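You operate a simulated robot arm through the tools that you are given. There is no shell and no other tool.

You are at the controls of a simulated robot arm. One attempt, no reset.

Task
Put things in order on the long worktop. At the end: the clear glass stands where the red mug stood; the blue block stands where the clear glass stood; the red mug is on the beige wooden board; the black ring stands where the blue block stood; whatever was shut is shut again. Leave all else as you found it, and nothing knocked over. Set down upright: red mug.

The check looks at the end state, three seconds after you hand in, the way a careful person would. Anything else that was tipped, shoved, dropped, spilled or broken makes it a failure.

Robot
A 7-joint arm with a two-finger parallel gripper, fixed in place. Base frame: the origin is on the floor under the middle of its stand, x ahead of it, y to its left, z up; the work surface is at about z = 900. Units: mm, degrees, N and s.
With the tool pointing down near the work surface it reaches from about 240 to 680 mm from the base axis. Its first joint turns from -66.0 to 66.0 degrees. Payload 2.4 kg.
The TCP is the grasp point between the finger pads, 30 mm short of the fingertips. In the tool frame z runs along the fingers and y along their closing line. Largest opening 94 mm; finger width 28, thickness 10; the body of the gripper, 50 by 96 mm, starts 55 mm behind the TCP.
Orientation is that of the tool frame in the base frame, as a unit quaternion [w, x, y, z]. With the fingers straight down and closing along the base's y, the tool's x points along the base's -x, its y along +y and its z along -z.

Tools
- The arm moves only by the tool step_arm. Its argument "deltas" is a list of rows, each a list of 7 numbers: the opening in per cent of the stroke, from 0 (shut) to 100 (fully open), then the shift along the tool's x, y, z in mm, then the turn, a rotation vector about the tool's x, y, z in degrees. In form: [[hand, tx, ty, tz, wx, wy, wz], ...]. A call has 1 to 20 rows; each row is the pose to reach, as a shift and turn from the pose commanded when the call began, along the tool's axes at that moment. A row lasts 0.2 s, in which the tool goes at most 50 mm and 8.6 degrees; a call with a longer step from one row to the next is refused whole, and so is a gripper value outside its range. A pose out of reach is approached as far as the arm can. The call stops where the force on the tool passes 40 N (or 10 N more than at its start, if that is more) or the arm is blocked; 0.2 s more then pass. The fingers move at their own pace (about 153 mm/s each) and stop on an object; they squeeze with about 28 N. The grip force told is the motor's: it shows also when the fingers shut on nothing. Time passes only in rows, and 0.2 s behind the last, so rows that repeat a pose let the fingers close. It gives the time, the measured TCP pose, the force on the tool (base axes), the opening and the grip force at its end, in the units of the frame above (readings bear some noise), with the torque about the TCP (base axes, N m) and any sound that the robot's microphone picked up, and new pictures: "pictures" is both (left out), scene, wrist or none.
- Cameras (640 x 400 px; columns grow to the right, rows downward): "scene" is fixed at [34.4, 468.3, 1447]; the picture's right is [-0.80, -0.60, 0.00], its down [-0.33, 0.44, -0.84] and it looks along [0.51, -0.67, -0.55] (base axes); focal length 347 px, centre (320, 200). "wrist" rides on the gripper at [76, 14, -103] in the tool frame; the picture's right is [-0.18, 0.98, 0.00], its down [-0.75, -0.14, -0.64] and it looks along [-0.63, -0.12, 0.77] (tool axes); focal length 243 px, centre (320, 200). There is no depth. A picture from a camera that has moved, and an enlarged one, comes with that camera's place and axes in the base frame and with its lens.
- zoom(camera, box): a new picture of the part [left, top, right, bottom] of that camera's present view, enlarged. No time passes.
- close_job(): hands the job in; it is judged then, once.

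Nothing tells you positions but the pictures and the camera data. Unless the task says otherwise, let go and move clear before handing in.

The tools are called as a command line: name --pt "numbers of a row" for each row, then --argument value for the rest, lists and objects as JSON in quotes. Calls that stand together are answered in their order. step_arm: Moves the arm, as the interface text tells. Its arguments: {"type":"object","properties":{"deltas":{"type":"array","items":{"type":"array","items":{"type":"number"}}},"pictures":{"type":"string","enum":["both","scene","wrist","none"]}},"required":["deltas"]} The other tools are called the same way: zoom (camera, box) takes an enlarged picture of a part of a camera's view; close_job () hands the job in.

At the start:

```text
time: 0.0
eef_pos: [324.5, -83.1, 1187.0]
tool_rot: [0.0, 0.0, 1.0, 0.0]
ft_force: [-0.1, 0.2, 0.3]
torque: [0.0, -0.02, -0.02]
opening: 93.9
gripper_force: 0.1
```

scene: 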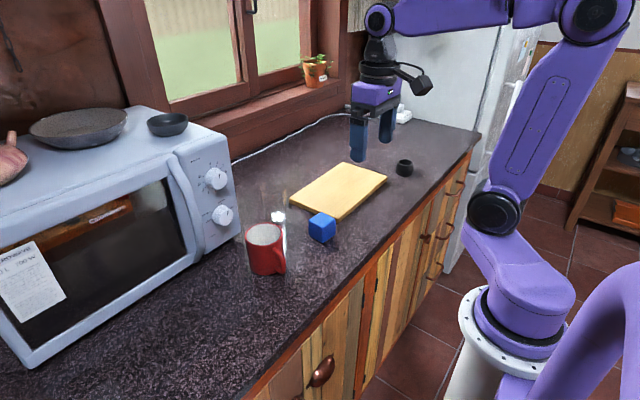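
wrist: 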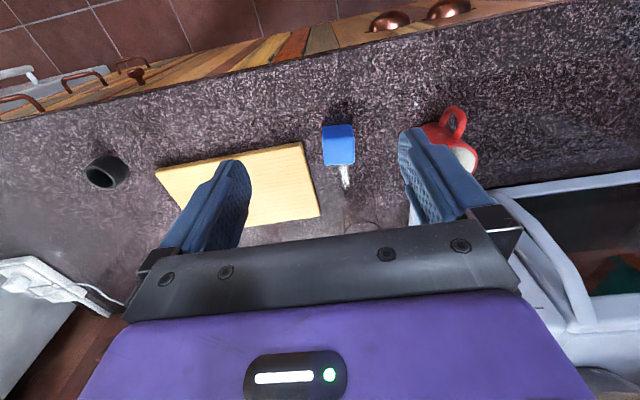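

I see the red mug, a blue block, a black ring, a beige board and a microwave; the clear glass seems hidden or only faintly visible between the mug and the block. I'll zoom in to locate each before moving.

zoom --camera "scene" --box '[220, 170, 380, 290]'

zoom --camera "wrist" --box '[280, 90, 500, 240]'

zoom --camera "scene" --box '[340, 120, 460, 200]'

zoom --camera "scene" --box '[0, 80, 260, 380]'

```text
3.33 times, centred on (300, 230) of scene
camera zoom: at [34.4, 468.3, 1447.0], right [-0.8, -0.6, 0.0], down [-0.33, 0.44, -0.84], along [0.51, -0.67, -0.55], focal length 1156 px, centre (387, 100)
```

zoom: 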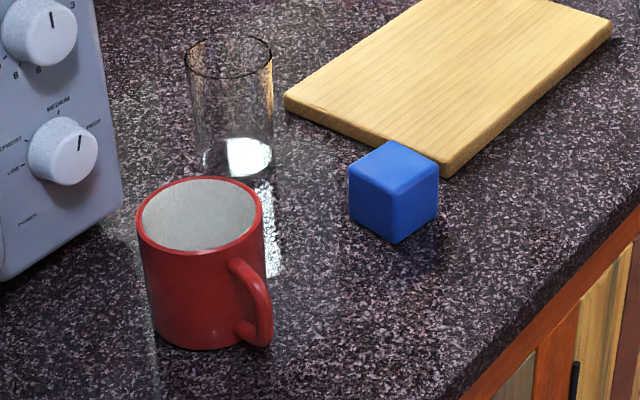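

```text
2.67 times, centred on (390, 165) of wrist
camera zoom: at [249.8, -68.8, 1290.3], right [0.18, 0.98, 0.0], down [0.75, -0.14, 0.64], along [0.63, -0.12, -0.77], focal length 647 px, centre (133, 293)
```

zoom: 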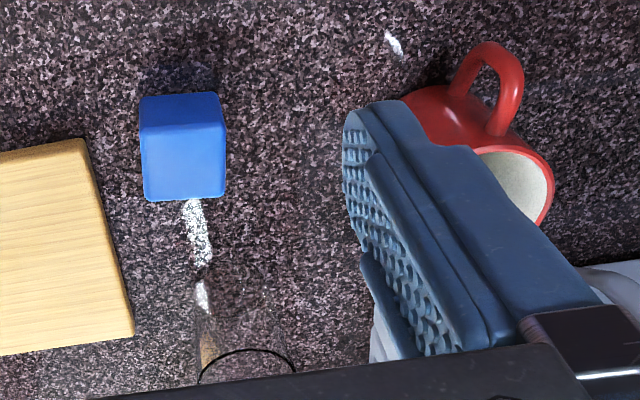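

```text
5.00 times, centred on (400, 160) of scene
camera zoom: at [34.4, 468.3, 1447.0], right [-0.8, -0.6, 0.0], down [-0.33, 0.44, -0.84], along [0.51, -0.67, -0.55], focal length 1734 px, centre (-80, 400)
```

zoom: 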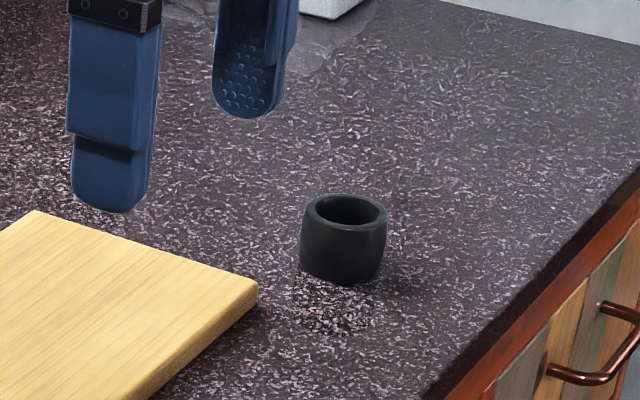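

```text
1.33 times, centred on (130, 230) of scene
camera zoom: at [34.4, 468.3, 1447.0], right [-0.8, -0.6, 0.0], down [-0.33, 0.44, -0.84], along [0.51, -0.67, -0.55], focal length 462 px, centre (573, 160)
```

zoom: 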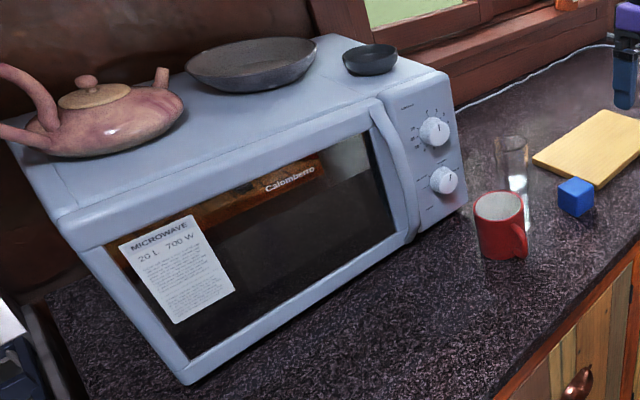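

The mug is near (484, 82), about 80 mm wide with its handle toward the robot. The glass is near (580, -52), the block near (442, -75), the ring near (417, -494), and the board spans roughly x 437–603, y -138 to -415. First I'll move above the mug, staying high, to check its position with the wrist camera.

step_arm --pt "100 -20 20 0 0 0 0" --pt "100 -40 41 0 0 0 0" --pt "100 -60 62 8 0 0 0" --pt "100 -80 83 17 0 0 0" --pt "100 -100 104 27 0 0 0" --pt "100 -120 124 37 0 0 0" --pt "100 -140 145 47 0 0 0" --pt "100 -155 165 57 0 0 0" --pt "100 -155 165 57 0 0 0"

```text
time: 2.0
eef_pos: [481.3, 82.8, 1131.5]
tool_rot: [0.0, 0.0, 1.0, 0.0]
ft_force: [-1.1, -0.1, 0.4]
torque: [0.0, 0.0, -0.01]
opening: 93.9
gripper_force: 0.1
camera wrist: at [406.3, 96.2, 1233.6], right [0.18, 0.98, 0.0], down [0.75, -0.14, 0.64], along [0.63, -0.12, -0.77], focal length 243 px, centre (320, 200)
```

scene: 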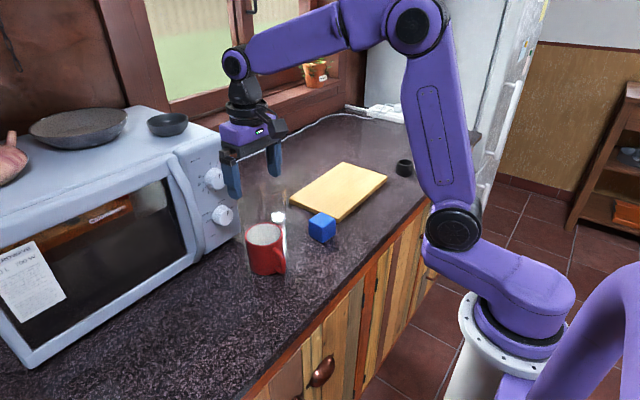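
wrist: 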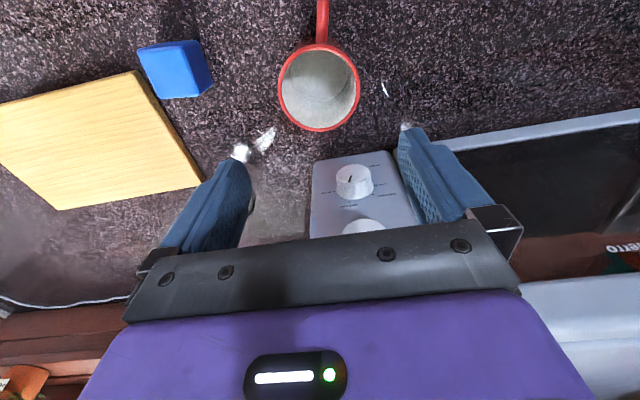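

The mug sits almost directly below the gripper, with its handle toward the robot. I'll zoom in to measure it and check whether it's empty.

zoom --camera "wrist" --box '[220, 0, 420, 150]'

zoom --camera "wrist" --box '[0, 0, 260, 220]'

zoom --camera "scene" --box '[210, 120, 350, 290]'

```text
2.67 times, centred on (320, 75) of wrist
camera zoom: at [406.3, 96.2, 1233.6], right [0.18, 0.98, 0.0], down [0.75, -0.14, 0.64], along [0.63, -0.12, -0.77], focal length 647 px, centre (320, 533)
```

zoom: 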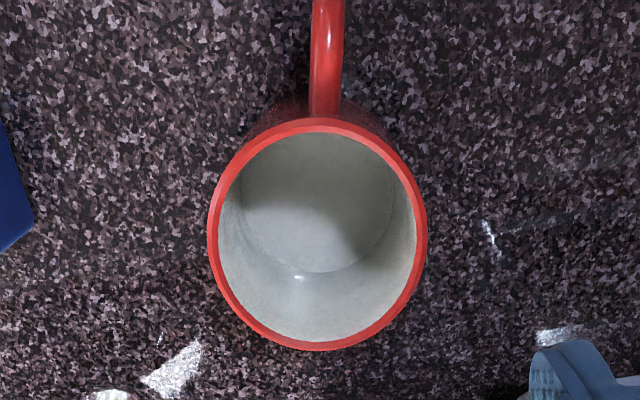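

```text
1.82 times, centred on (130, 110) of wrist
camera zoom: at [406.3, 96.2, 1233.6], right [0.18, 0.98, 0.0], down [0.75, -0.14, 0.64], along [0.63, -0.12, -0.77], focal length 441 px, centre (666, 364)
```

zoom: 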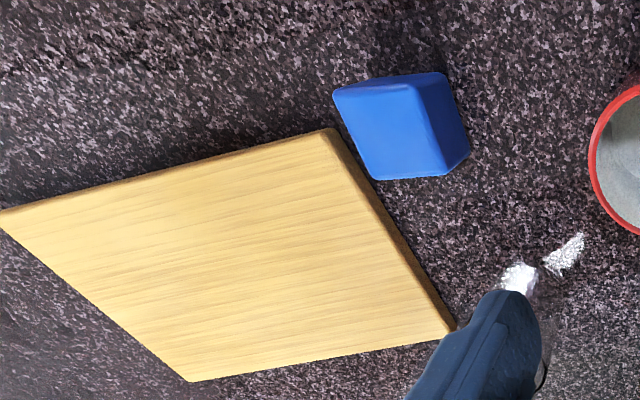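

```text
2.35 times, centred on (280, 205) of scene
camera zoom: at [34.4, 468.3, 1447.0], right [-0.8, -0.6, 0.0], down [-0.33, 0.44, -0.84], along [0.51, -0.67, -0.55], focal length 816 px, centre (414, 188)
```

zoom: 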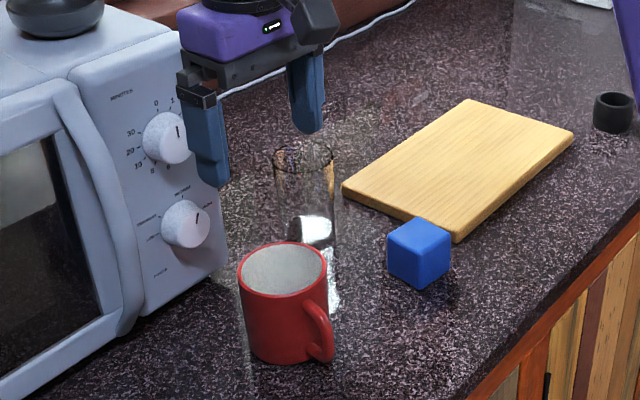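

The mug is empty, centred at about (473, 83), roughly 81 mm across and 86 mm tall. I'll shift 10 mm back and come down to just above the rim to check the fingers straddle it.

step_arm --pt "100 5 0.5 15 0 0 0" --pt "100 10 0.5 35 0 0 0" --pt "100 10 0.5 60 0 0 0" --pt "100 10 0.5 85 0 0 0" --pt "100 10 0.5 100 0 0 0" --pt "100 10 0.5 100 0 0 0"

```text
time: 3.4
eef_pos: [469.7, 83.2, 1030.3]
tool_rot: [0.001, 0.0, 1.0, 0.0]
ft_force: [0.9, -0.3, 0.9]
torque: [0.02, 0.02, 0.01]
opening: 94.0
gripper_force: 0.2
camera wrist: at [395.7, 96.6, 1133.6], right [0.18, 0.98, 0.0], down [0.75, -0.14, 0.64], along [0.63, -0.12, -0.77], focal length 243 px, centre (320, 200)
```

scene: 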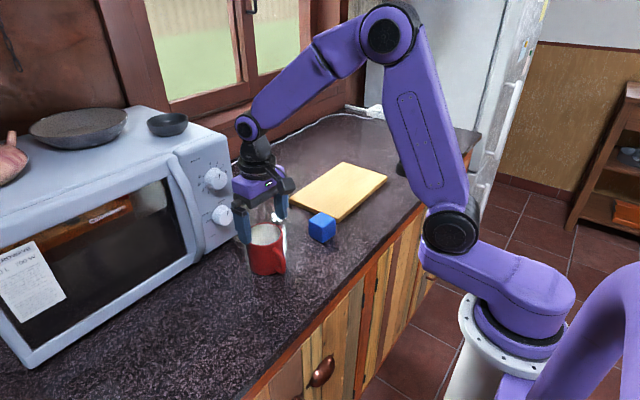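
wrist: 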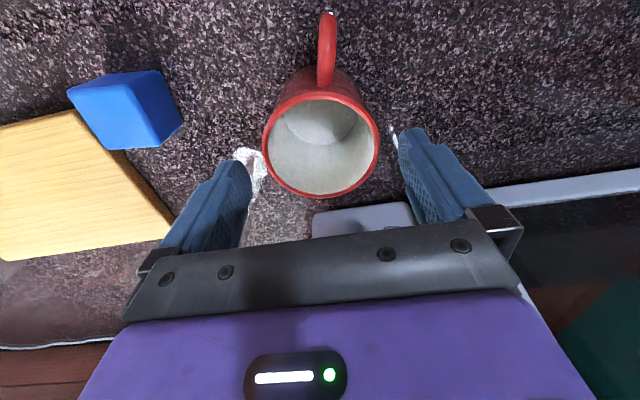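

The fingers straddle the mug evenly. I'll go down to grip height.

step_arm --pt "100 1 0.6 15 0 0 0" --pt "100 2 0.6 30 0 0 0" --pt "100 2 0.6 45 0 0 0" --pt "100 2 0.6 60 0 0 0" --pt "100 2 0.6 75 0 0 0" --pt "100 2 0.6 82 0 0 0" --pt "100 2 0.6 82 0 0 0"

```text
time: 5.0
eef_pos: [467.7, 84.8, 947.3]
tool_rot: [0.0, 0.0, 1.0, 0.0]
ft_force: [-0.2, 0.7, 0.2]
torque: [0.0, 0.03, -0.03]
opening: 94.1
gripper_force: 0.0
camera wrist: at [393.0, 97.0, 1050.4], right [0.18, 0.98, 0.0], down [0.75, -0.14, 0.64], along [0.63, -0.12, -0.77], focal length 243 px, centre (320, 200)
```

scene: 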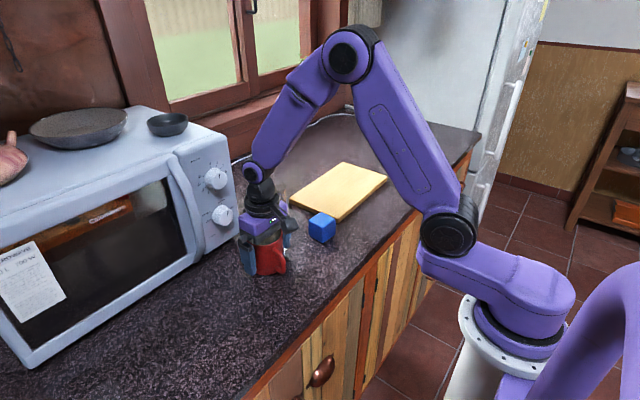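
wrist: 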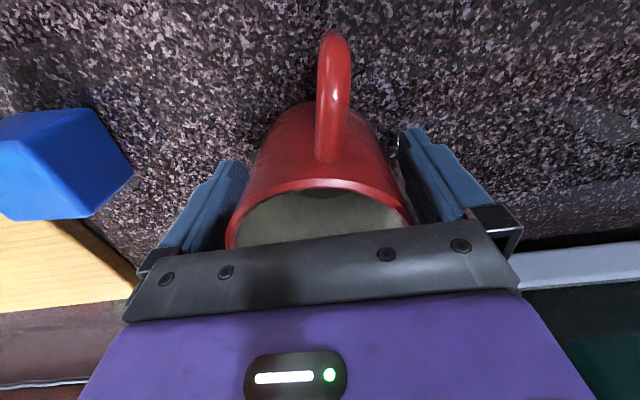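

The fingers are around the mug without contact. Closing now.

step_arm --pt "80 0 0 0 0 0 0" --pt "70 0 0 0 0 0 0" --pt "70 0 0 0 0 0 0" --pt "60 0 0 0 0 0 0" --pt "60 0 0 0 0 0 0"

```text
time: 6.2
eef_pos: [467.8, 83.1, 947.6]
tool_rot: [0.001, 0.0, 1.0, 0.0]
ft_force: [1.4, -1.9, 1.3]
torque: [-0.03, -0.06, -0.02]
opening: 81.1
gripper_force: 28.1
camera wrist: at [393.1, 96.9, 1050.6], right [0.18, 0.98, 0.0], down [0.75, -0.14, 0.64], along [0.63, -0.12, -0.77], focal length 243 px, centre (320, 200)
```

scene: 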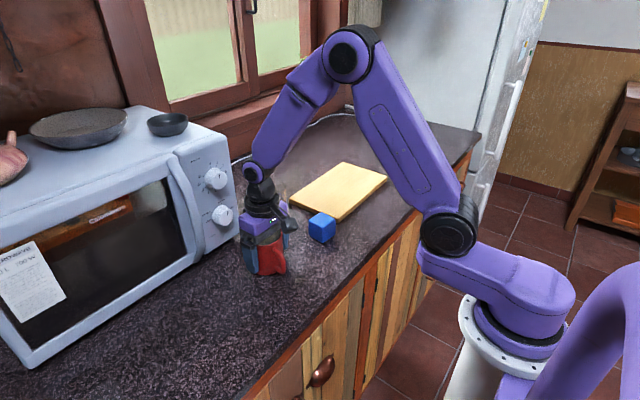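
wrist: 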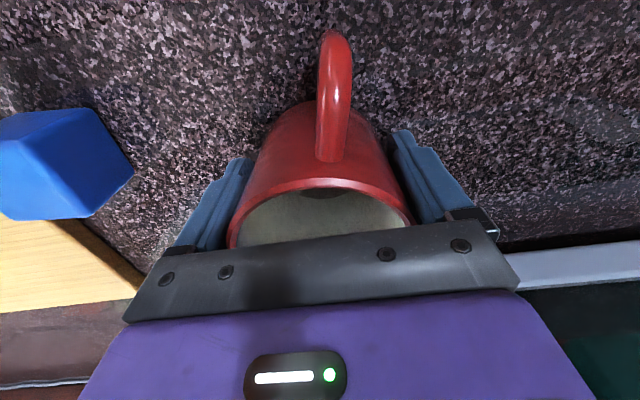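

Gripped at 81 mm with 28 N. I'll lift straight up, slowly.

step_arm --pt "50 0 0 -5 0 0 0" --pt "50 0 0 -15 0 0 0" --pt "50 0 0 -30 0 0 0" --pt "50 0 0 -50 0 0 0" --pt "50 0 0 -70 0 0 0" --pt "50 0 0 -90 0 0 0" --pt "50 0 0 -110 0 0 0" --pt "50 0 0 -130 0 0 0" --pt "50 0 0 -140 0 0 0" --pt "50 0 0 -140 0 0 0"

```text
time: 8.4
eef_pos: [468.0, 84.3, 1089.5]
tool_rot: [-0.001, 0.0, 1.0, 0.0]
ft_force: [0.6, -0.1, -2.4]
torque: [0.04, -0.01, 0.01]
opening: 81.2
gripper_force: 27.9
camera wrist: at [391.8, 97.9, 1192.2], right [0.18, 0.98, 0.0], down [0.75, -0.14, 0.64], along [0.63, -0.12, -0.77], focal length 243 px, centre (320, 200)
```

scene: 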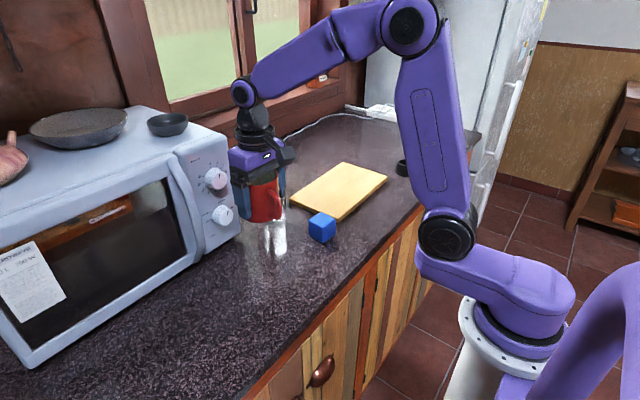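
wrist: 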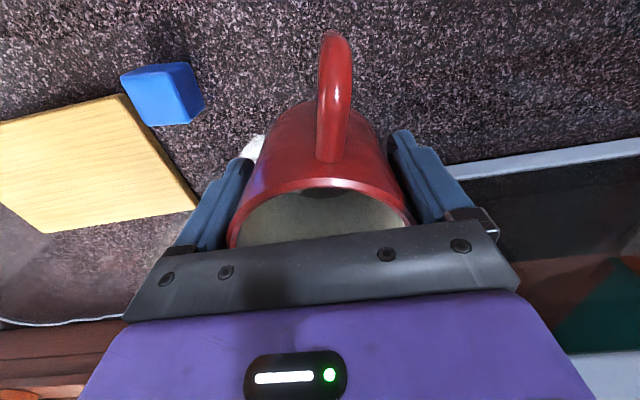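

The mug is held and clear of everything. Next I'll carry it over to the middle of the board.

step_arm --pt "50 -2 -10 0 0 0 0" --pt "50 -5 -30 0 0 0 0" --pt "50 -9 -60 0 0 0 0" --pt "50 -13 -90 0 0 0 0" --pt "50 -17 -120 0 0 0 0" --pt "50 -21 -150 0 0 0 0" --pt "50 -26 -180 0 0 0 0" --pt "50 -30 -210 0 0 0 0" --pt "50 -34 -240 0 0 0 0" --pt "50 -38 -270 0 0 0 0" --pt "50 -42 -300 0 0 0 0" --pt "50 -46 -325 0 0 0 0" --pt "50 -49 -345 0 0 0 0" --pt "50 -50 -354 0 0 0 0" --pt "50 -50 -354 0 0 0 0"

```text
time: 11.6
eef_pos: [517.5, -271.5, 1088.6]
tool_rot: [0.0, 0.0, 1.0, 0.0]
ft_force: [0.8, 0.4, -2.8]
torque: [-0.01, 0.03, -0.02]
opening: 81.4
gripper_force: 28.1
camera wrist: at [442.4, -257.3, 1191.4], right [0.18, 0.98, 0.0], down [0.75, -0.14, 0.64], along [0.63, -0.12, -0.77], focal length 243 px, centre (320, 200)
```

scene: 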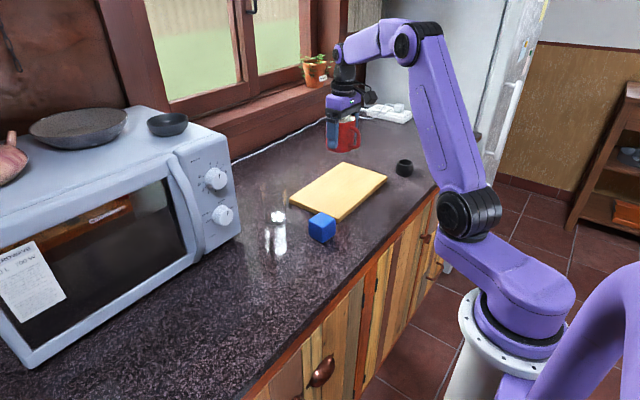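
wrist: 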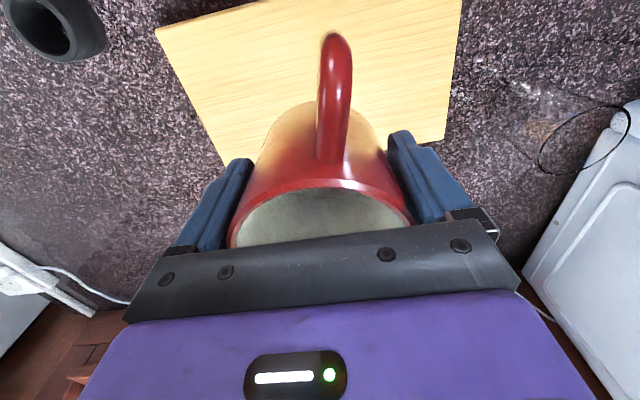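

I'm over the board's centre. Lowering toward it, then small steps until contact.

step_arm --pt "50 0 0 10 0 0 0" --pt "50 0 0 30 0 0 0" --pt "50 0 0 50 0 0 0" --pt "50 0 0 70 0 0 0" --pt "50 0 0 90 0 0 0" --pt "50 0 0 102 0 0 0" --pt "50 0 0 112 0 0 0" --pt "50 0 0 116 0 0 0" --pt "50 0 0 116 0 0 0"

```text
time: 13.6
eef_pos: [517.0, -269.8, 973.1]
tool_rot: [0.0, 0.0, 1.0, 0.0]
ft_force: [0.3, 0.4, -3.0]
torque: [-0.02, 0.01, 0.0]
opening: 81.3
gripper_force: 28.2
camera wrist: at [443.5, -256.0, 1075.5], right [0.18, 0.98, 0.0], down [0.75, -0.14, 0.64], along [0.63, -0.12, -0.77], focal length 243 px, centre (320, 200)
```

scene: 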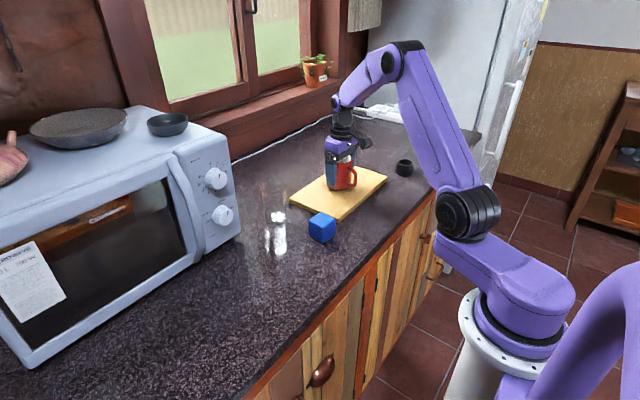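
wrist: 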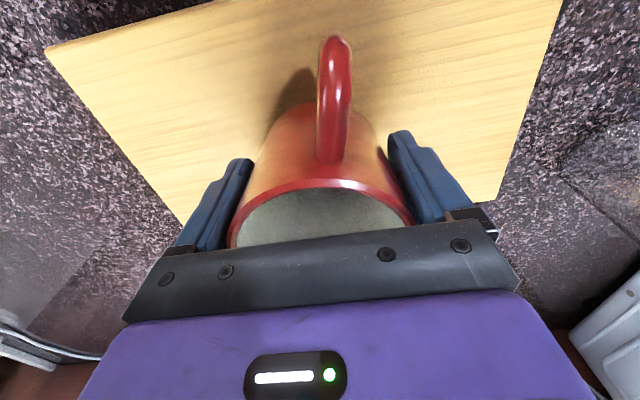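

step_arm --pt "50 0 0 2 0 0 0" --pt "50 0 0 4 0 0 0" --pt "50 0 0 6 0 0 0" --pt "50 0 0 6 0 0 0" --pictures "none"

```text
time: 14.6
eef_pos: [518.1, -269.3, 966.5]
tool_rot: [0.0, 0.0, 1.0, 0.0]
ft_force: [-0.5, 0.7, -2.4]
torque: [-0.01, -0.02, -0.02]
opening: 81.4
gripper_force: 27.9
```

No contact yet at z≈966. I'll keep lowering in small steps.

step_arm --pt "50 0 0 1 0 0 0" --pt "50 0 0 2 0 0 0" --pt "50 0 0 3 0 0 0" --pt "50 0 0 3 0 0 0" --pictures "none"

```text
time: 15.6
eef_pos: [518.9, -271.2, 964.2]
tool_rot: [0.003, -0.001, 1.0, -0.001]
ft_force: [-1.1, 4.1, 22.0]
torque: [-0.08, -0.36, 0.08]
opening: 81.3
gripper_force: 28.4
```

Contact with the board at about z=964. I'll back off a little and open the fingers.

step_arm --pt "50 0 0 -0.8 0 0 0" --pt "50 0 0 -0.8 0 0 0" --pt "90 0 0 -0.8 0 0 0" --pt "100 0 0 -0.8 0 0 0" --pt "100 0 0 -0.8 0 0 0"

```text
time: 16.8
eef_pos: [518.4, -271.2, 964.7]
tool_rot: [0.0, 0.0, 1.0, 0.0]
ft_force: [0.0, 0.0, 0.5]
torque: [0.01, 0.0, -0.01]
opening: 94.2
gripper_force: 0.0
camera wrist: at [442.8, -257.5, 1067.1], right [0.18, 0.98, 0.0], down [0.75, -0.14, 0.64], along [0.63, -0.12, -0.77], focal length 243 px, centre (320, 200)
```

scene: 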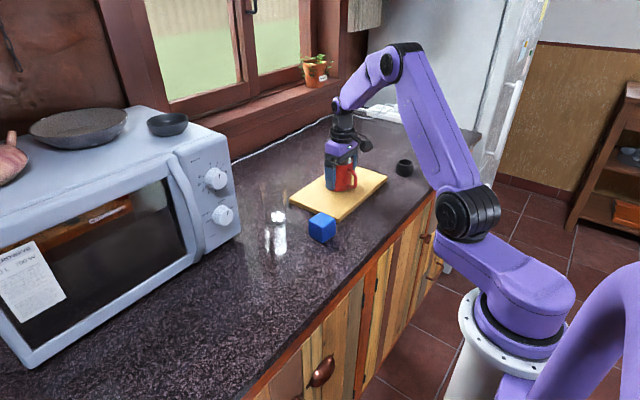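
wrist: 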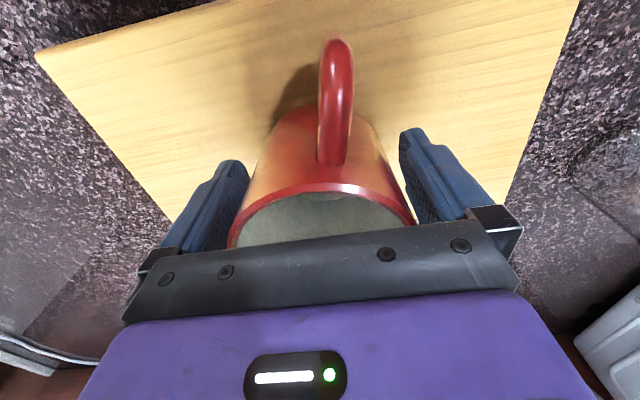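

The mug stands on the board. I'll rise straight up before moving over to look at the glass.

step_arm --pt "100 0 0 -10 0 0 0" --pt "100 0 0 -30 0 0 0" --pt "100 0 0 -55 0 0 0" --pt "100 0 0 -80 0 0 0" --pt "100 0 0 -105 0 0 0" --pt "100 0 0 -130 0 0 0" --pt "100 0 0 -155 0 0 0" --pt "100 0 0 -165 0 0 0" --pt "100 -5 25 -165 0 0 0" --pt "100 -12 55 -165 0 0 0" --pt "100 -19 85 -165 0 0 0" --pt "100 -26 115 -165 0 0 0" --pt "100 -33 145 -165 0 0 0" --pt "100 -40 175 -165 0 0 0" --pt "100 -47 200 -165 0 0 0" --pt "100 -50 215 -165 0 0 0" --pt "100 -50 215 -165 0 0 0"

```text
time: 20.4
eef_pos: [565.7, -54.1, 1129.1]
tool_rot: [0.0, -0.001, 1.0, 0.0]
ft_force: [0.6, 0.0, -0.1]
torque: [0.0, -0.01, 0.01]
opening: 93.8
gripper_force: 0.1
camera wrist: at [491.4, -41.1, 1232.5], right [0.18, 0.98, 0.0], down [0.75, -0.14, 0.64], along [0.63, -0.12, -0.77], focal length 243 px, centre (320, 200)
```

scene: 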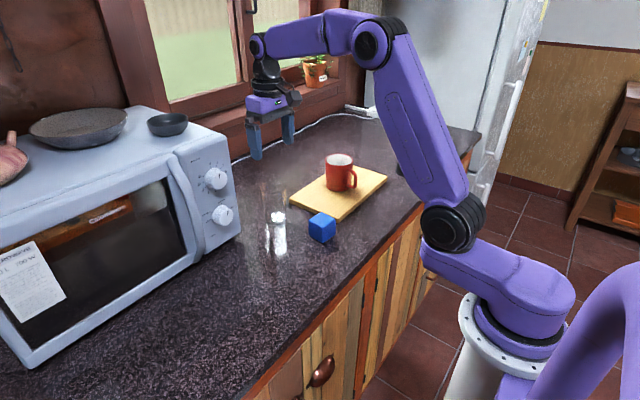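
wrist: 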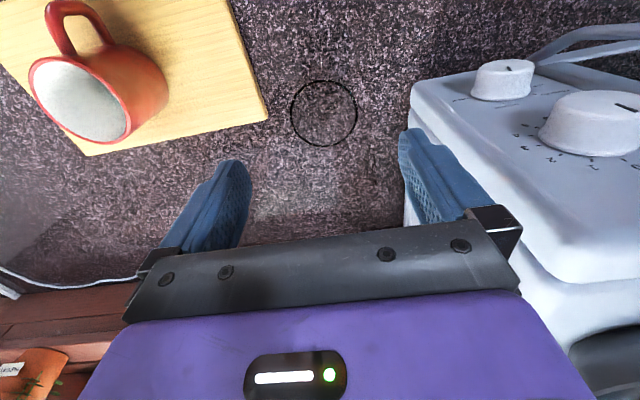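

zoom --camera "wrist" --box '[260, 50, 400, 170]'

zoom --camera "scene" --box '[230, 160, 350, 280]'

```text
3.33 times, centred on (330, 110) of wrist
camera zoom: at [491.4, -41.1, 1232.5], right [0.18, 0.98, 0.0], down [0.75, -0.14, 0.64], along [0.63, -0.12, -0.77], focal length 809 px, centre (287, 500)
```

zoom: 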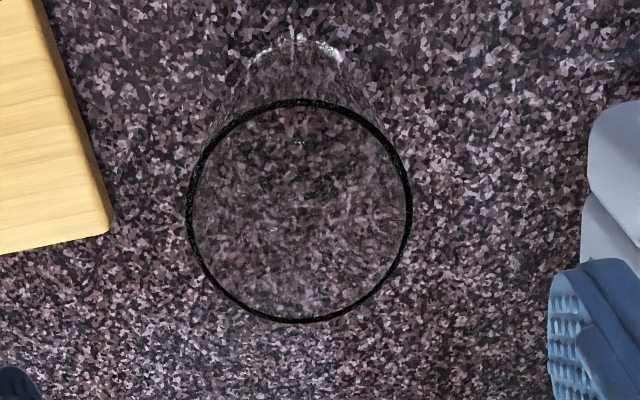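

```text
3.33 times, centred on (290, 220) of scene
camera zoom: at [34.4, 468.3, 1447.0], right [-0.8, -0.6, 0.0], down [-0.33, 0.44, -0.84], along [0.51, -0.67, -0.55], focal length 1156 px, centre (420, 133)
```

zoom: 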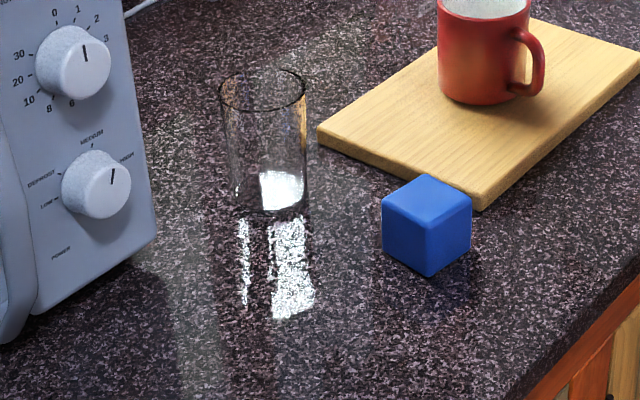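

The glass is empty, with its rim about 65 mm wide at z≈1000, centred roughly 9 mm beyond and 1.7 mm left of the gripper. I'll align and come down to just above the rim.

step_arm --pt "100 -5 1.7 15 0 0 0" --pt "100 -8.7 1.7 35 0 0 0" --pt "100 -8.7 1.7 55 0 0 0" --pt "100 -8.7 1.7 75 0 0 0" --pt "100 -8.7 1.7 80 0 0 0" --pt "100 -8.7 1.7 80 0 0 0"

```text
time: 21.8
eef_pos: [576.3, -53.4, 1047.4]
tool_rot: [0.0, -0.001, 1.0, 0.0]
ft_force: [-0.5, -0.2, 0.2]
torque: [0.0, 0.03, 0.03]
opening: 94.0
gripper_force: 0.1
camera wrist: at [501.9, -39.7, 1150.6], right [0.18, 0.98, 0.0], down [0.75, -0.14, 0.64], along [0.63, -0.12, -0.77], focal length 243 px, centre (320, 200)
```

scene: 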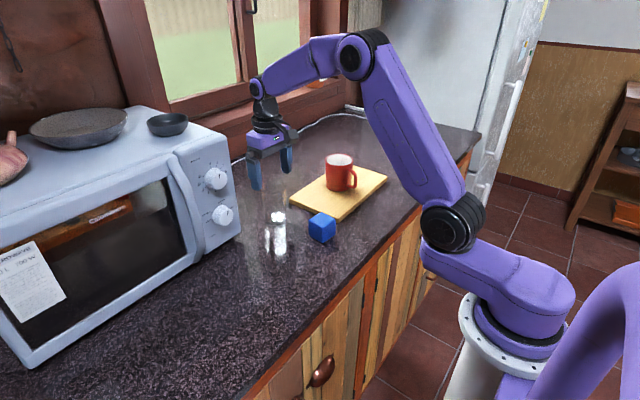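
wrist: 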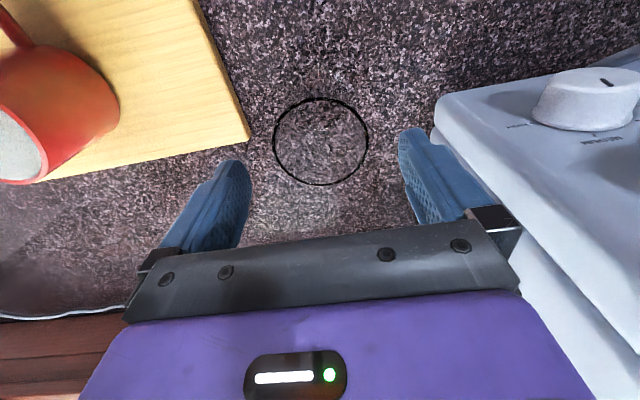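

The glass is centred between the fingers. Lowering to grip height.

step_arm --pt "100 1 0.8 15 0 0 0" --pt "100 2 0.8 30 0 0 0" --pt "100 2 0.8 45 0 0 0" --pt "100 2 0.8 60 0 0 0" --pt "100 2 0.8 75 0 0 0" --pt "100 2 0.8 85 0 0 0" --pt "100 2 0.8 90.8 0 0 0" --pt "100 2 0.8 90.8 0 0 0"

```text
time: 23.6
eef_pos: [574.1, -53.8, 958.2]
tool_rot: [0.0, 0.0, 1.0, -0.001]
ft_force: [0.3, -0.1, -0.1]
torque: [0.01, 0.0, -0.02]
opening: 94.0
gripper_force: 0.0
camera wrist: at [499.0, -39.1, 1061.4], right [0.18, 0.98, 0.0], down [0.75, -0.14, 0.64], along [0.63, -0.12, -0.77], focal length 243 px, centre (320, 200)
```

scene: 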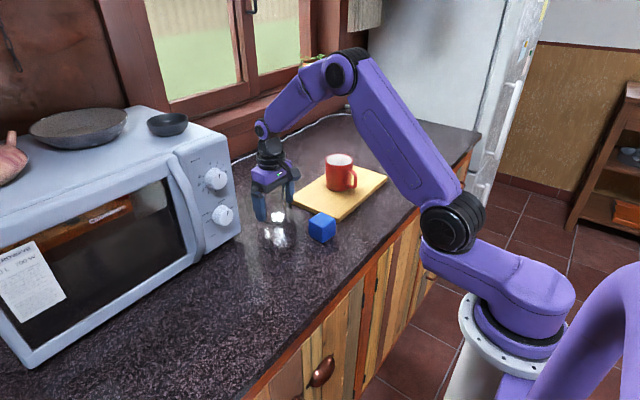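
wrist: 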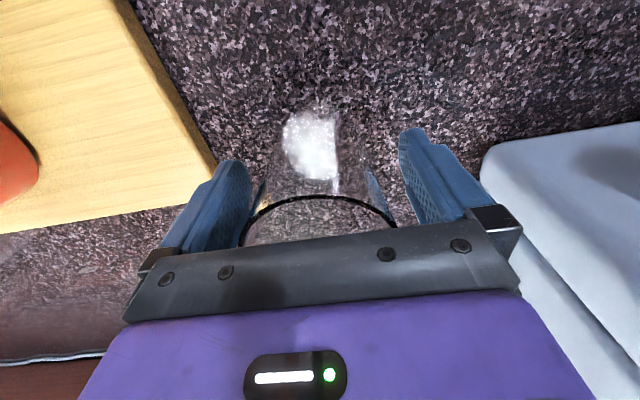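

The glass is between the pads without contact. Closing gradually.

step_arm --pt "85 0 0 0 0 0 0" --pt "75 0 0 0 0 0 0" --pt "70 0 0 0 0 0 0" --pt "65 0 0 0 0 0 0" --pt "60 0 0 0 0 0 0" --pt "55 0 0 0 0 0 0" --pt "55 0 0 0 0 0 0"

```text
time: 25.2
eef_pos: [574.5, -52.1, 958.6]
tool_rot: [0.0, -0.001, 1.0, 0.0]
ft_force: [-0.5, 1.9, 0.2]
torque: [0.06, -0.04, 0.01]
opening: 65.3
gripper_force: 27.7
camera wrist: at [499.0, -39.1, 1061.6], right [0.18, 0.98, 0.0], down [0.75, -0.14, 0.64], along [0.63, -0.12, -0.77], focal length 243 px, centre (320, 200)
```

scene: 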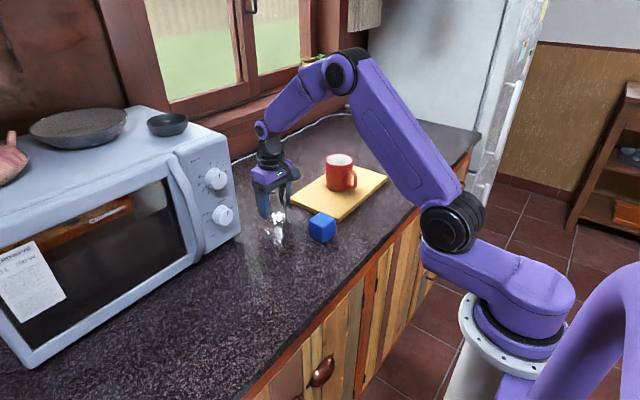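
wrist: 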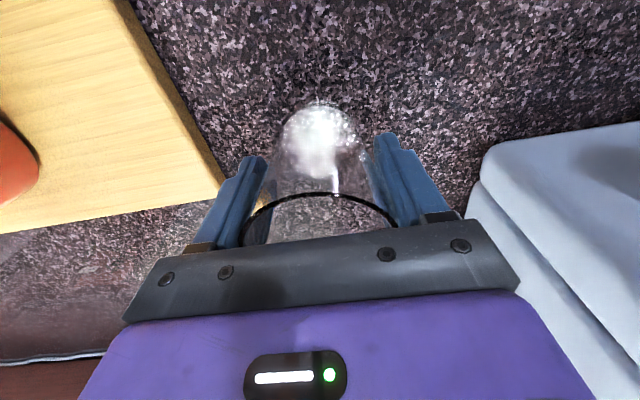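

The glass is held at 65 mm. Lifting it straight up.

step_arm --pt "55 0 0 -5 0 0 0" --pt "55 0 0 -15 0 0 0" --pt "55 0 0 -30 0 0 0" --pt "55 0 0 -50 0 0 0" --pt "55 0 0 -70 0 0 0" --pt "55 0 0 -90 0 0 0" --pt "55 0 0 -110 0 0 0" --pt "55 0 0 -120 0 0 0" --pt "55 0 0 -120 0 0 0"

```text
time: 27.2
eef_pos: [574.2, -53.0, 1077.8]
tool_rot: [0.0, 0.0, 1.0, 0.0]
ft_force: [-0.5, -0.1, -0.8]
torque: [0.02, 0.01, 0.0]
opening: 64.8
gripper_force: 27.7
camera wrist: at [498.6, -40.0, 1181.1], right [0.18, 0.98, 0.0], down [0.75, -0.14, 0.64], along [0.63, -0.12, -0.77], focal length 243 px, centre (320, 200)
```

scene: 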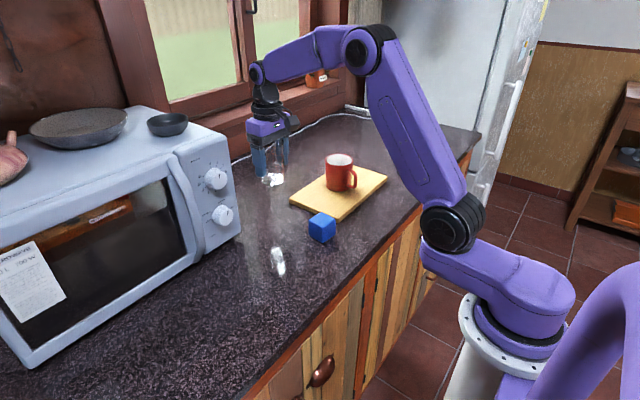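
wrist: 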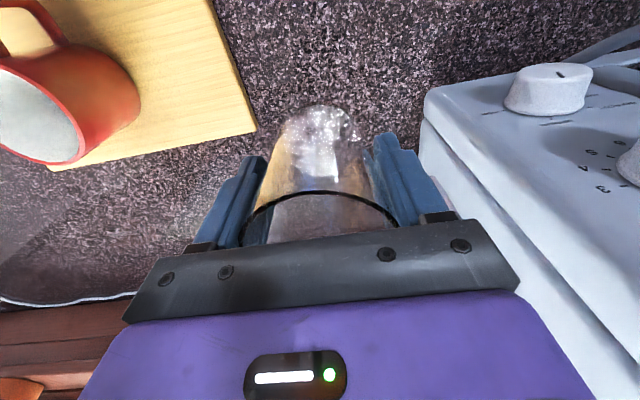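

The glass is held steady. I'll pull back away from the microwave first, then move left to where the mug stood, about (470, 83).

step_arm --pt "55 10 0 0 0 0 0" --pt "55 30 0 0 0 0 0" --pt "55 52 5 0 0 0 0" --pt "55 74 15 0 0 0 0" --pt "55 92 32 0 0 0 0" --pt "55 102 54 0 0 0 0" --pt "55 104.2 78 0 0 0 0" --pt "55 104.2 102 0 0 0 0" --pt "55 104.2 122 0 0 0 0" --pt "55 104.2 134 0 0 0 0" --pt "55 104.2 137 0 0 0 0" --pt "55 104.2 137 0 0 0 0"

```text
time: 29.8
eef_pos: [470.0, 85.9, 1077.9]
tool_rot: [0.001, 0.0, 1.0, 0.001]
ft_force: [0.0, -0.2, -1.5]
torque: [0.01, -0.01, -0.03]
opening: 64.8
gripper_force: 28.4
camera wrist: at [394.9, 98.2, 1181.4], right [0.18, 0.98, 0.0], down [0.75, -0.14, 0.64], along [0.63, -0.12, -0.77], focal length 243 px, centre (320, 200)
```

scene: 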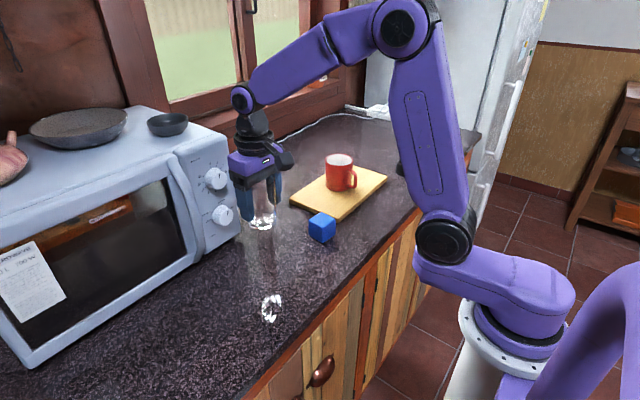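
wrist: 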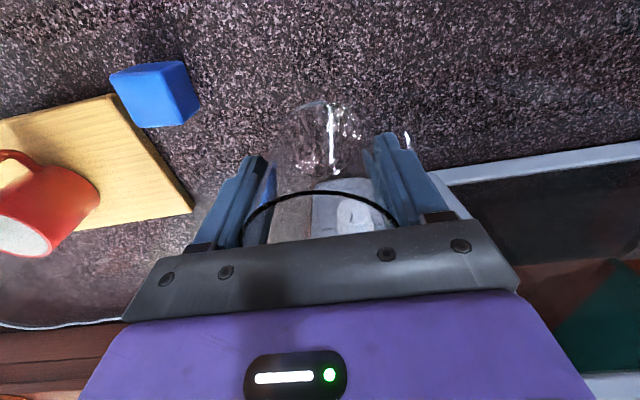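

Now over the mug's old spot. I'll lower the glass to just above the surface, then finish in small steps.

step_arm --pt "55 0 0 10 0 0 0" --pt "55 0 0 30 0 0 0" --pt "55 0 0 50 0 0 0" --pt "55 0 0 70 0 0 0" --pt "55 0 0 90 0 0 0" --pt "55 0 0 102 0 0 0" --pt "55 0 0 110 0 0 0" --pt "55 0 0 114 0 0 0" --pt "55 0 0 116 0 0 0" --pt "55 0 0 116 0 0 0"

```text
time: 32.0
eef_pos: [470.5, 85.2, 963.5]
tool_rot: [0.0, 0.0, 1.0, 0.0]
ft_force: [0.4, -0.4, -1.6]
torque: [0.0, -0.03, -0.01]
opening: 64.9
gripper_force: 27.6
camera wrist: at [394.7, 98.0, 1065.6], right [0.18, 0.98, 0.0], down [0.75, -0.14, 0.64], along [0.63, -0.12, -0.77], focal length 243 px, centre (320, 200)
```

scene: 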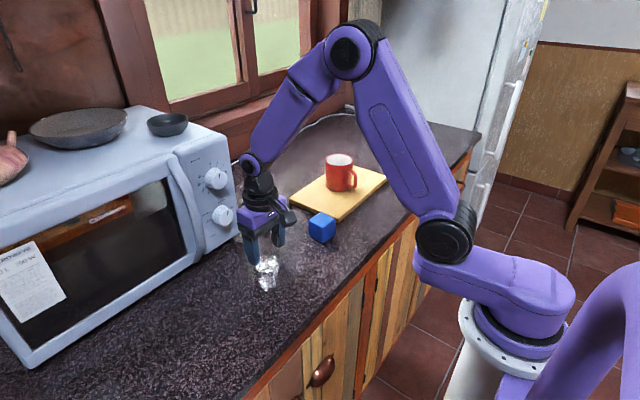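
wrist: 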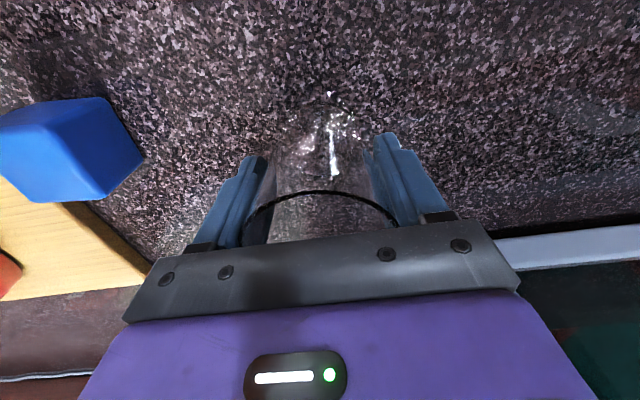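

step_arm --pt "55 0 0 1 0 0 0" --pt "55 0 0 2 0 0 0" --pt "55 0 0 3 0 0 0" --pt "55 0 0 3 0 0 0" --pictures "none"

```text
time: 33.0
eef_pos: [470.2, 85.1, 959.0]
tool_rot: [0.0, 0.0, 1.0, 0.0]
ft_force: [0.2, 0.4, -1.2]
torque: [0.02, 0.0, -0.01]
opening: 64.9
gripper_force: 27.9
```

step_arm --pt "55 0 0 0.5 0 0 0" --pt "55 0 0 1 0 0 0" --pt "55 0 0 1 0 0 0" --pictures "none"

```text
time: 33.8
eef_pos: [471.5, 84.4, 958.7]
tool_rot: [-0.001, 0.0, 1.0, 0.0]
ft_force: [-0.4, 2.5, 3.0]
torque: [0.0, 0.11, 0.0]
opening: 64.8
gripper_force: 28.1
```

The base has just touched down, with a light upward force. Opening the fingers.

step_arm --pt "60 0 0 0 0 0 0" --pt "75 0 0 0 0 0 0" --pt "90 0 0 0 0 0 0" --pt "100 0 0 0 0 0 0" --pt "100 0 0 0 0 0 0"

```text
time: 35.0
eef_pos: [470.7, 84.8, 959.1]
tool_rot: [0.0, 0.0, 1.0, 0.0]
ft_force: [0.0, -0.1, 0.3]
torque: [0.0, -0.01, 0.01]
opening: 94.0
gripper_force: 0.1
camera wrist: at [395.2, 97.8, 1061.3], right [0.18, 0.98, 0.0], down [0.75, -0.14, 0.64], along [0.63, -0.12, -0.77], focal length 243 px, centre (320, 200)
```

scene: 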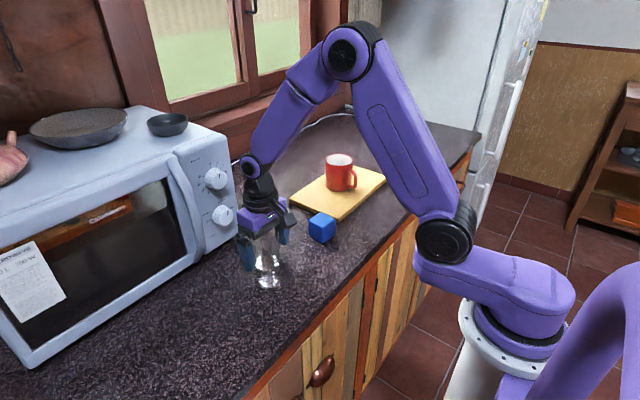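
wrist: 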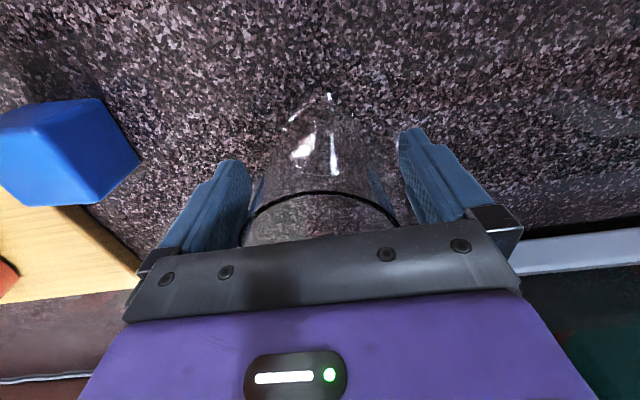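

The glass stands upright at the mug's old place. I'll rise straight up, clear its rim, and move over the blue block.

step_arm --pt "100 0 0 -10 0 0 0" --pt "100 0 0 -30 0 0 0" --pt "100 0 0 -55 0 0 0" --pt "100 0 0 -80 0 0 0" --pt "100 0 0 -105 0 0 0" --pt "100 0 0 -110 0 0 0" --pt "100 5 -25 -110 0 0 0" --pt "100 10 -55 -110 0 0 0" --pt "100 16 -85 -110 0 0 0" --pt "100 22 -115 -110 0 0 0" --pt "100 27 -143 -110 0 0 0" --pt "100 29 -160 -110 0 0 0" --pt "100 29 -160 -110 0 0 0"

```text
time: 37.8
eef_pos: [441.1, -75.4, 1070.7]
tool_rot: [0.0, -0.001, 1.0, 0.0]
ft_force: [-0.2, 1.2, 0.2]
torque: [0.01, -0.01, 0.04]
opening: 93.8
gripper_force: 0.0
camera wrist: at [366.3, -62.1, 1173.1], right [0.18, 0.98, 0.0], down [0.75, -0.14, 0.64], along [0.63, -0.12, -0.77], focal length 243 px, centre (320, 200)
```

scene: 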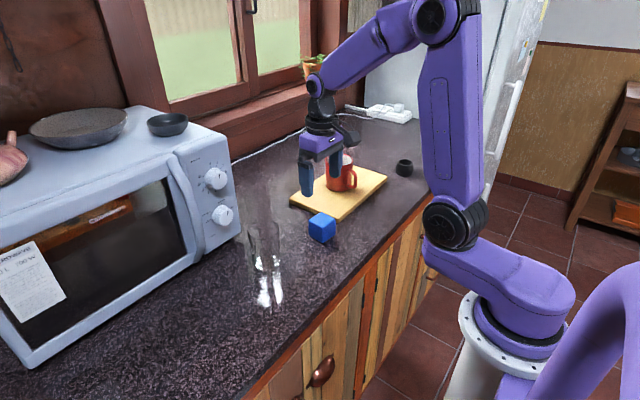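
wrist: 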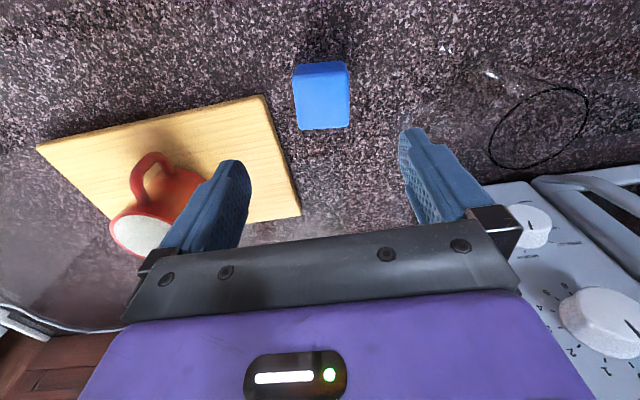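

zoom --camera "wrist" --box '[265, 30, 385, 150]'

zoom --camera "scene" --box '[220, 170, 380, 320]'

```text
3.33 times, centred on (325, 90) of wrist
camera zoom: at [366.3, -62.1, 1173.1], right [0.18, 0.98, 0.0], down [0.75, -0.14, 0.64], along [0.63, -0.12, -0.77], focal length 809 px, centre (303, 567)
```

zoom: 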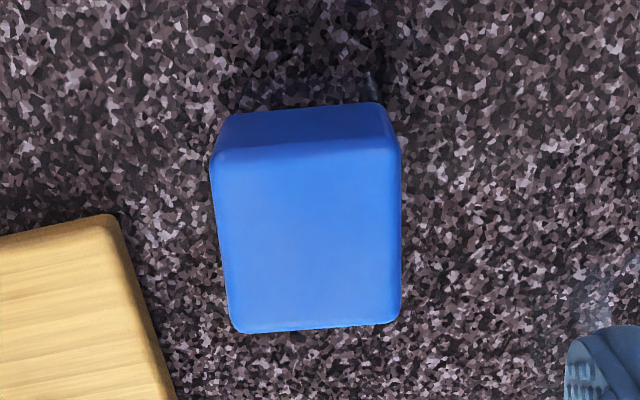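

```text
2.67 times, centred on (300, 245) of scene
camera zoom: at [34.4, 468.3, 1447.0], right [-0.8, -0.6, 0.0], down [-0.33, 0.44, -0.84], along [0.51, -0.67, -0.55], focal length 925 px, centre (373, 80)
```

zoom: 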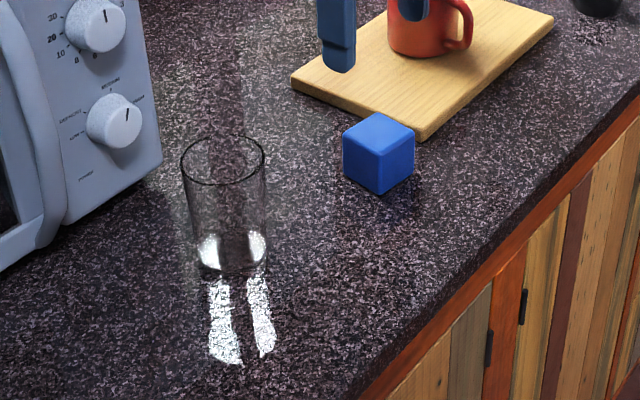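

The glass looks right at its new place. The block is a ~47 mm cube about (438, -74), turned roughly -6°, with the board edge about 30 mm to its right. I'll partly close the fingers to about 64 mm so they clear the board, align, and hover for a check.

step_arm --pt "80 1 1 10 0 0 2" --pt "68 3 2.6 25 0 0 4" --pt "68 3 2.6 40 0 0 5.7" --pt "68 3 2.6 55 0 0 5.7" --pt "68 3 2.6 68 0 0 5.7" --pt "68 3 2.6 68 0 0 5.7"

zoom --camera "wrist" --box '[220, 40, 440, 220]'

```text
time: 39.2
eef_pos: [438.7, -72.2, 1000.2]
tool_rot: [0.0, 0.05, 0.999, 0.0]
ft_force: [0.1, 0.3, -0.2]
torque: [0.0, 0.01, -0.04]
opening: 63.7
gripper_force: 0.1
camera wrist: at [365.9, -51.3, 1103.3], right [0.28, 0.96, 0.0], down [0.74, -0.22, 0.64], along [0.62, -0.18, -0.77], focal length 243 px, centre (320, 200)
```

scene: 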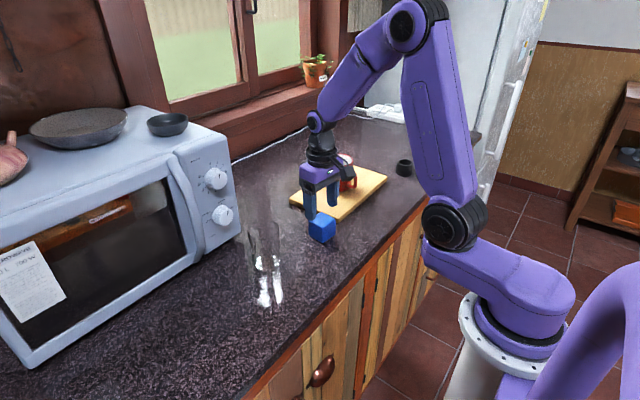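
wrist: 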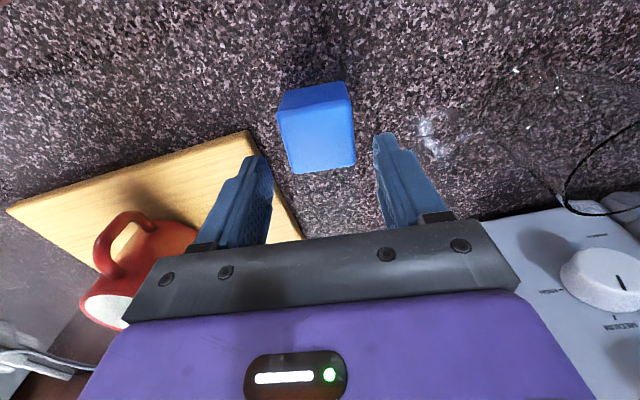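

```text
2.22 times, centred on (330, 130) of wrist
camera zoom: at [365.9, -51.3, 1103.3], right [0.28, 0.96, 0.0], down [0.74, -0.22, 0.64], along [0.62, -0.18, -0.77], focal length 539 px, centre (298, 356)
```

zoom: 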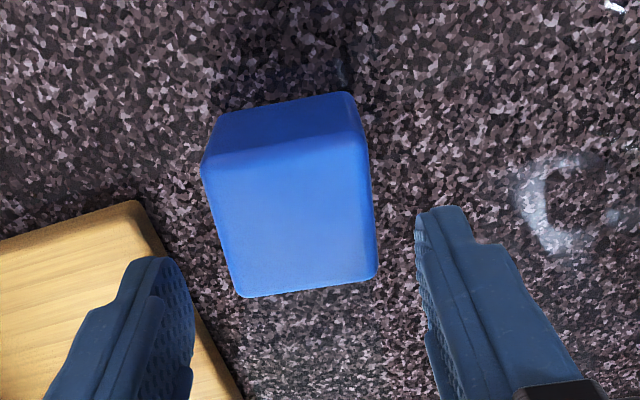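

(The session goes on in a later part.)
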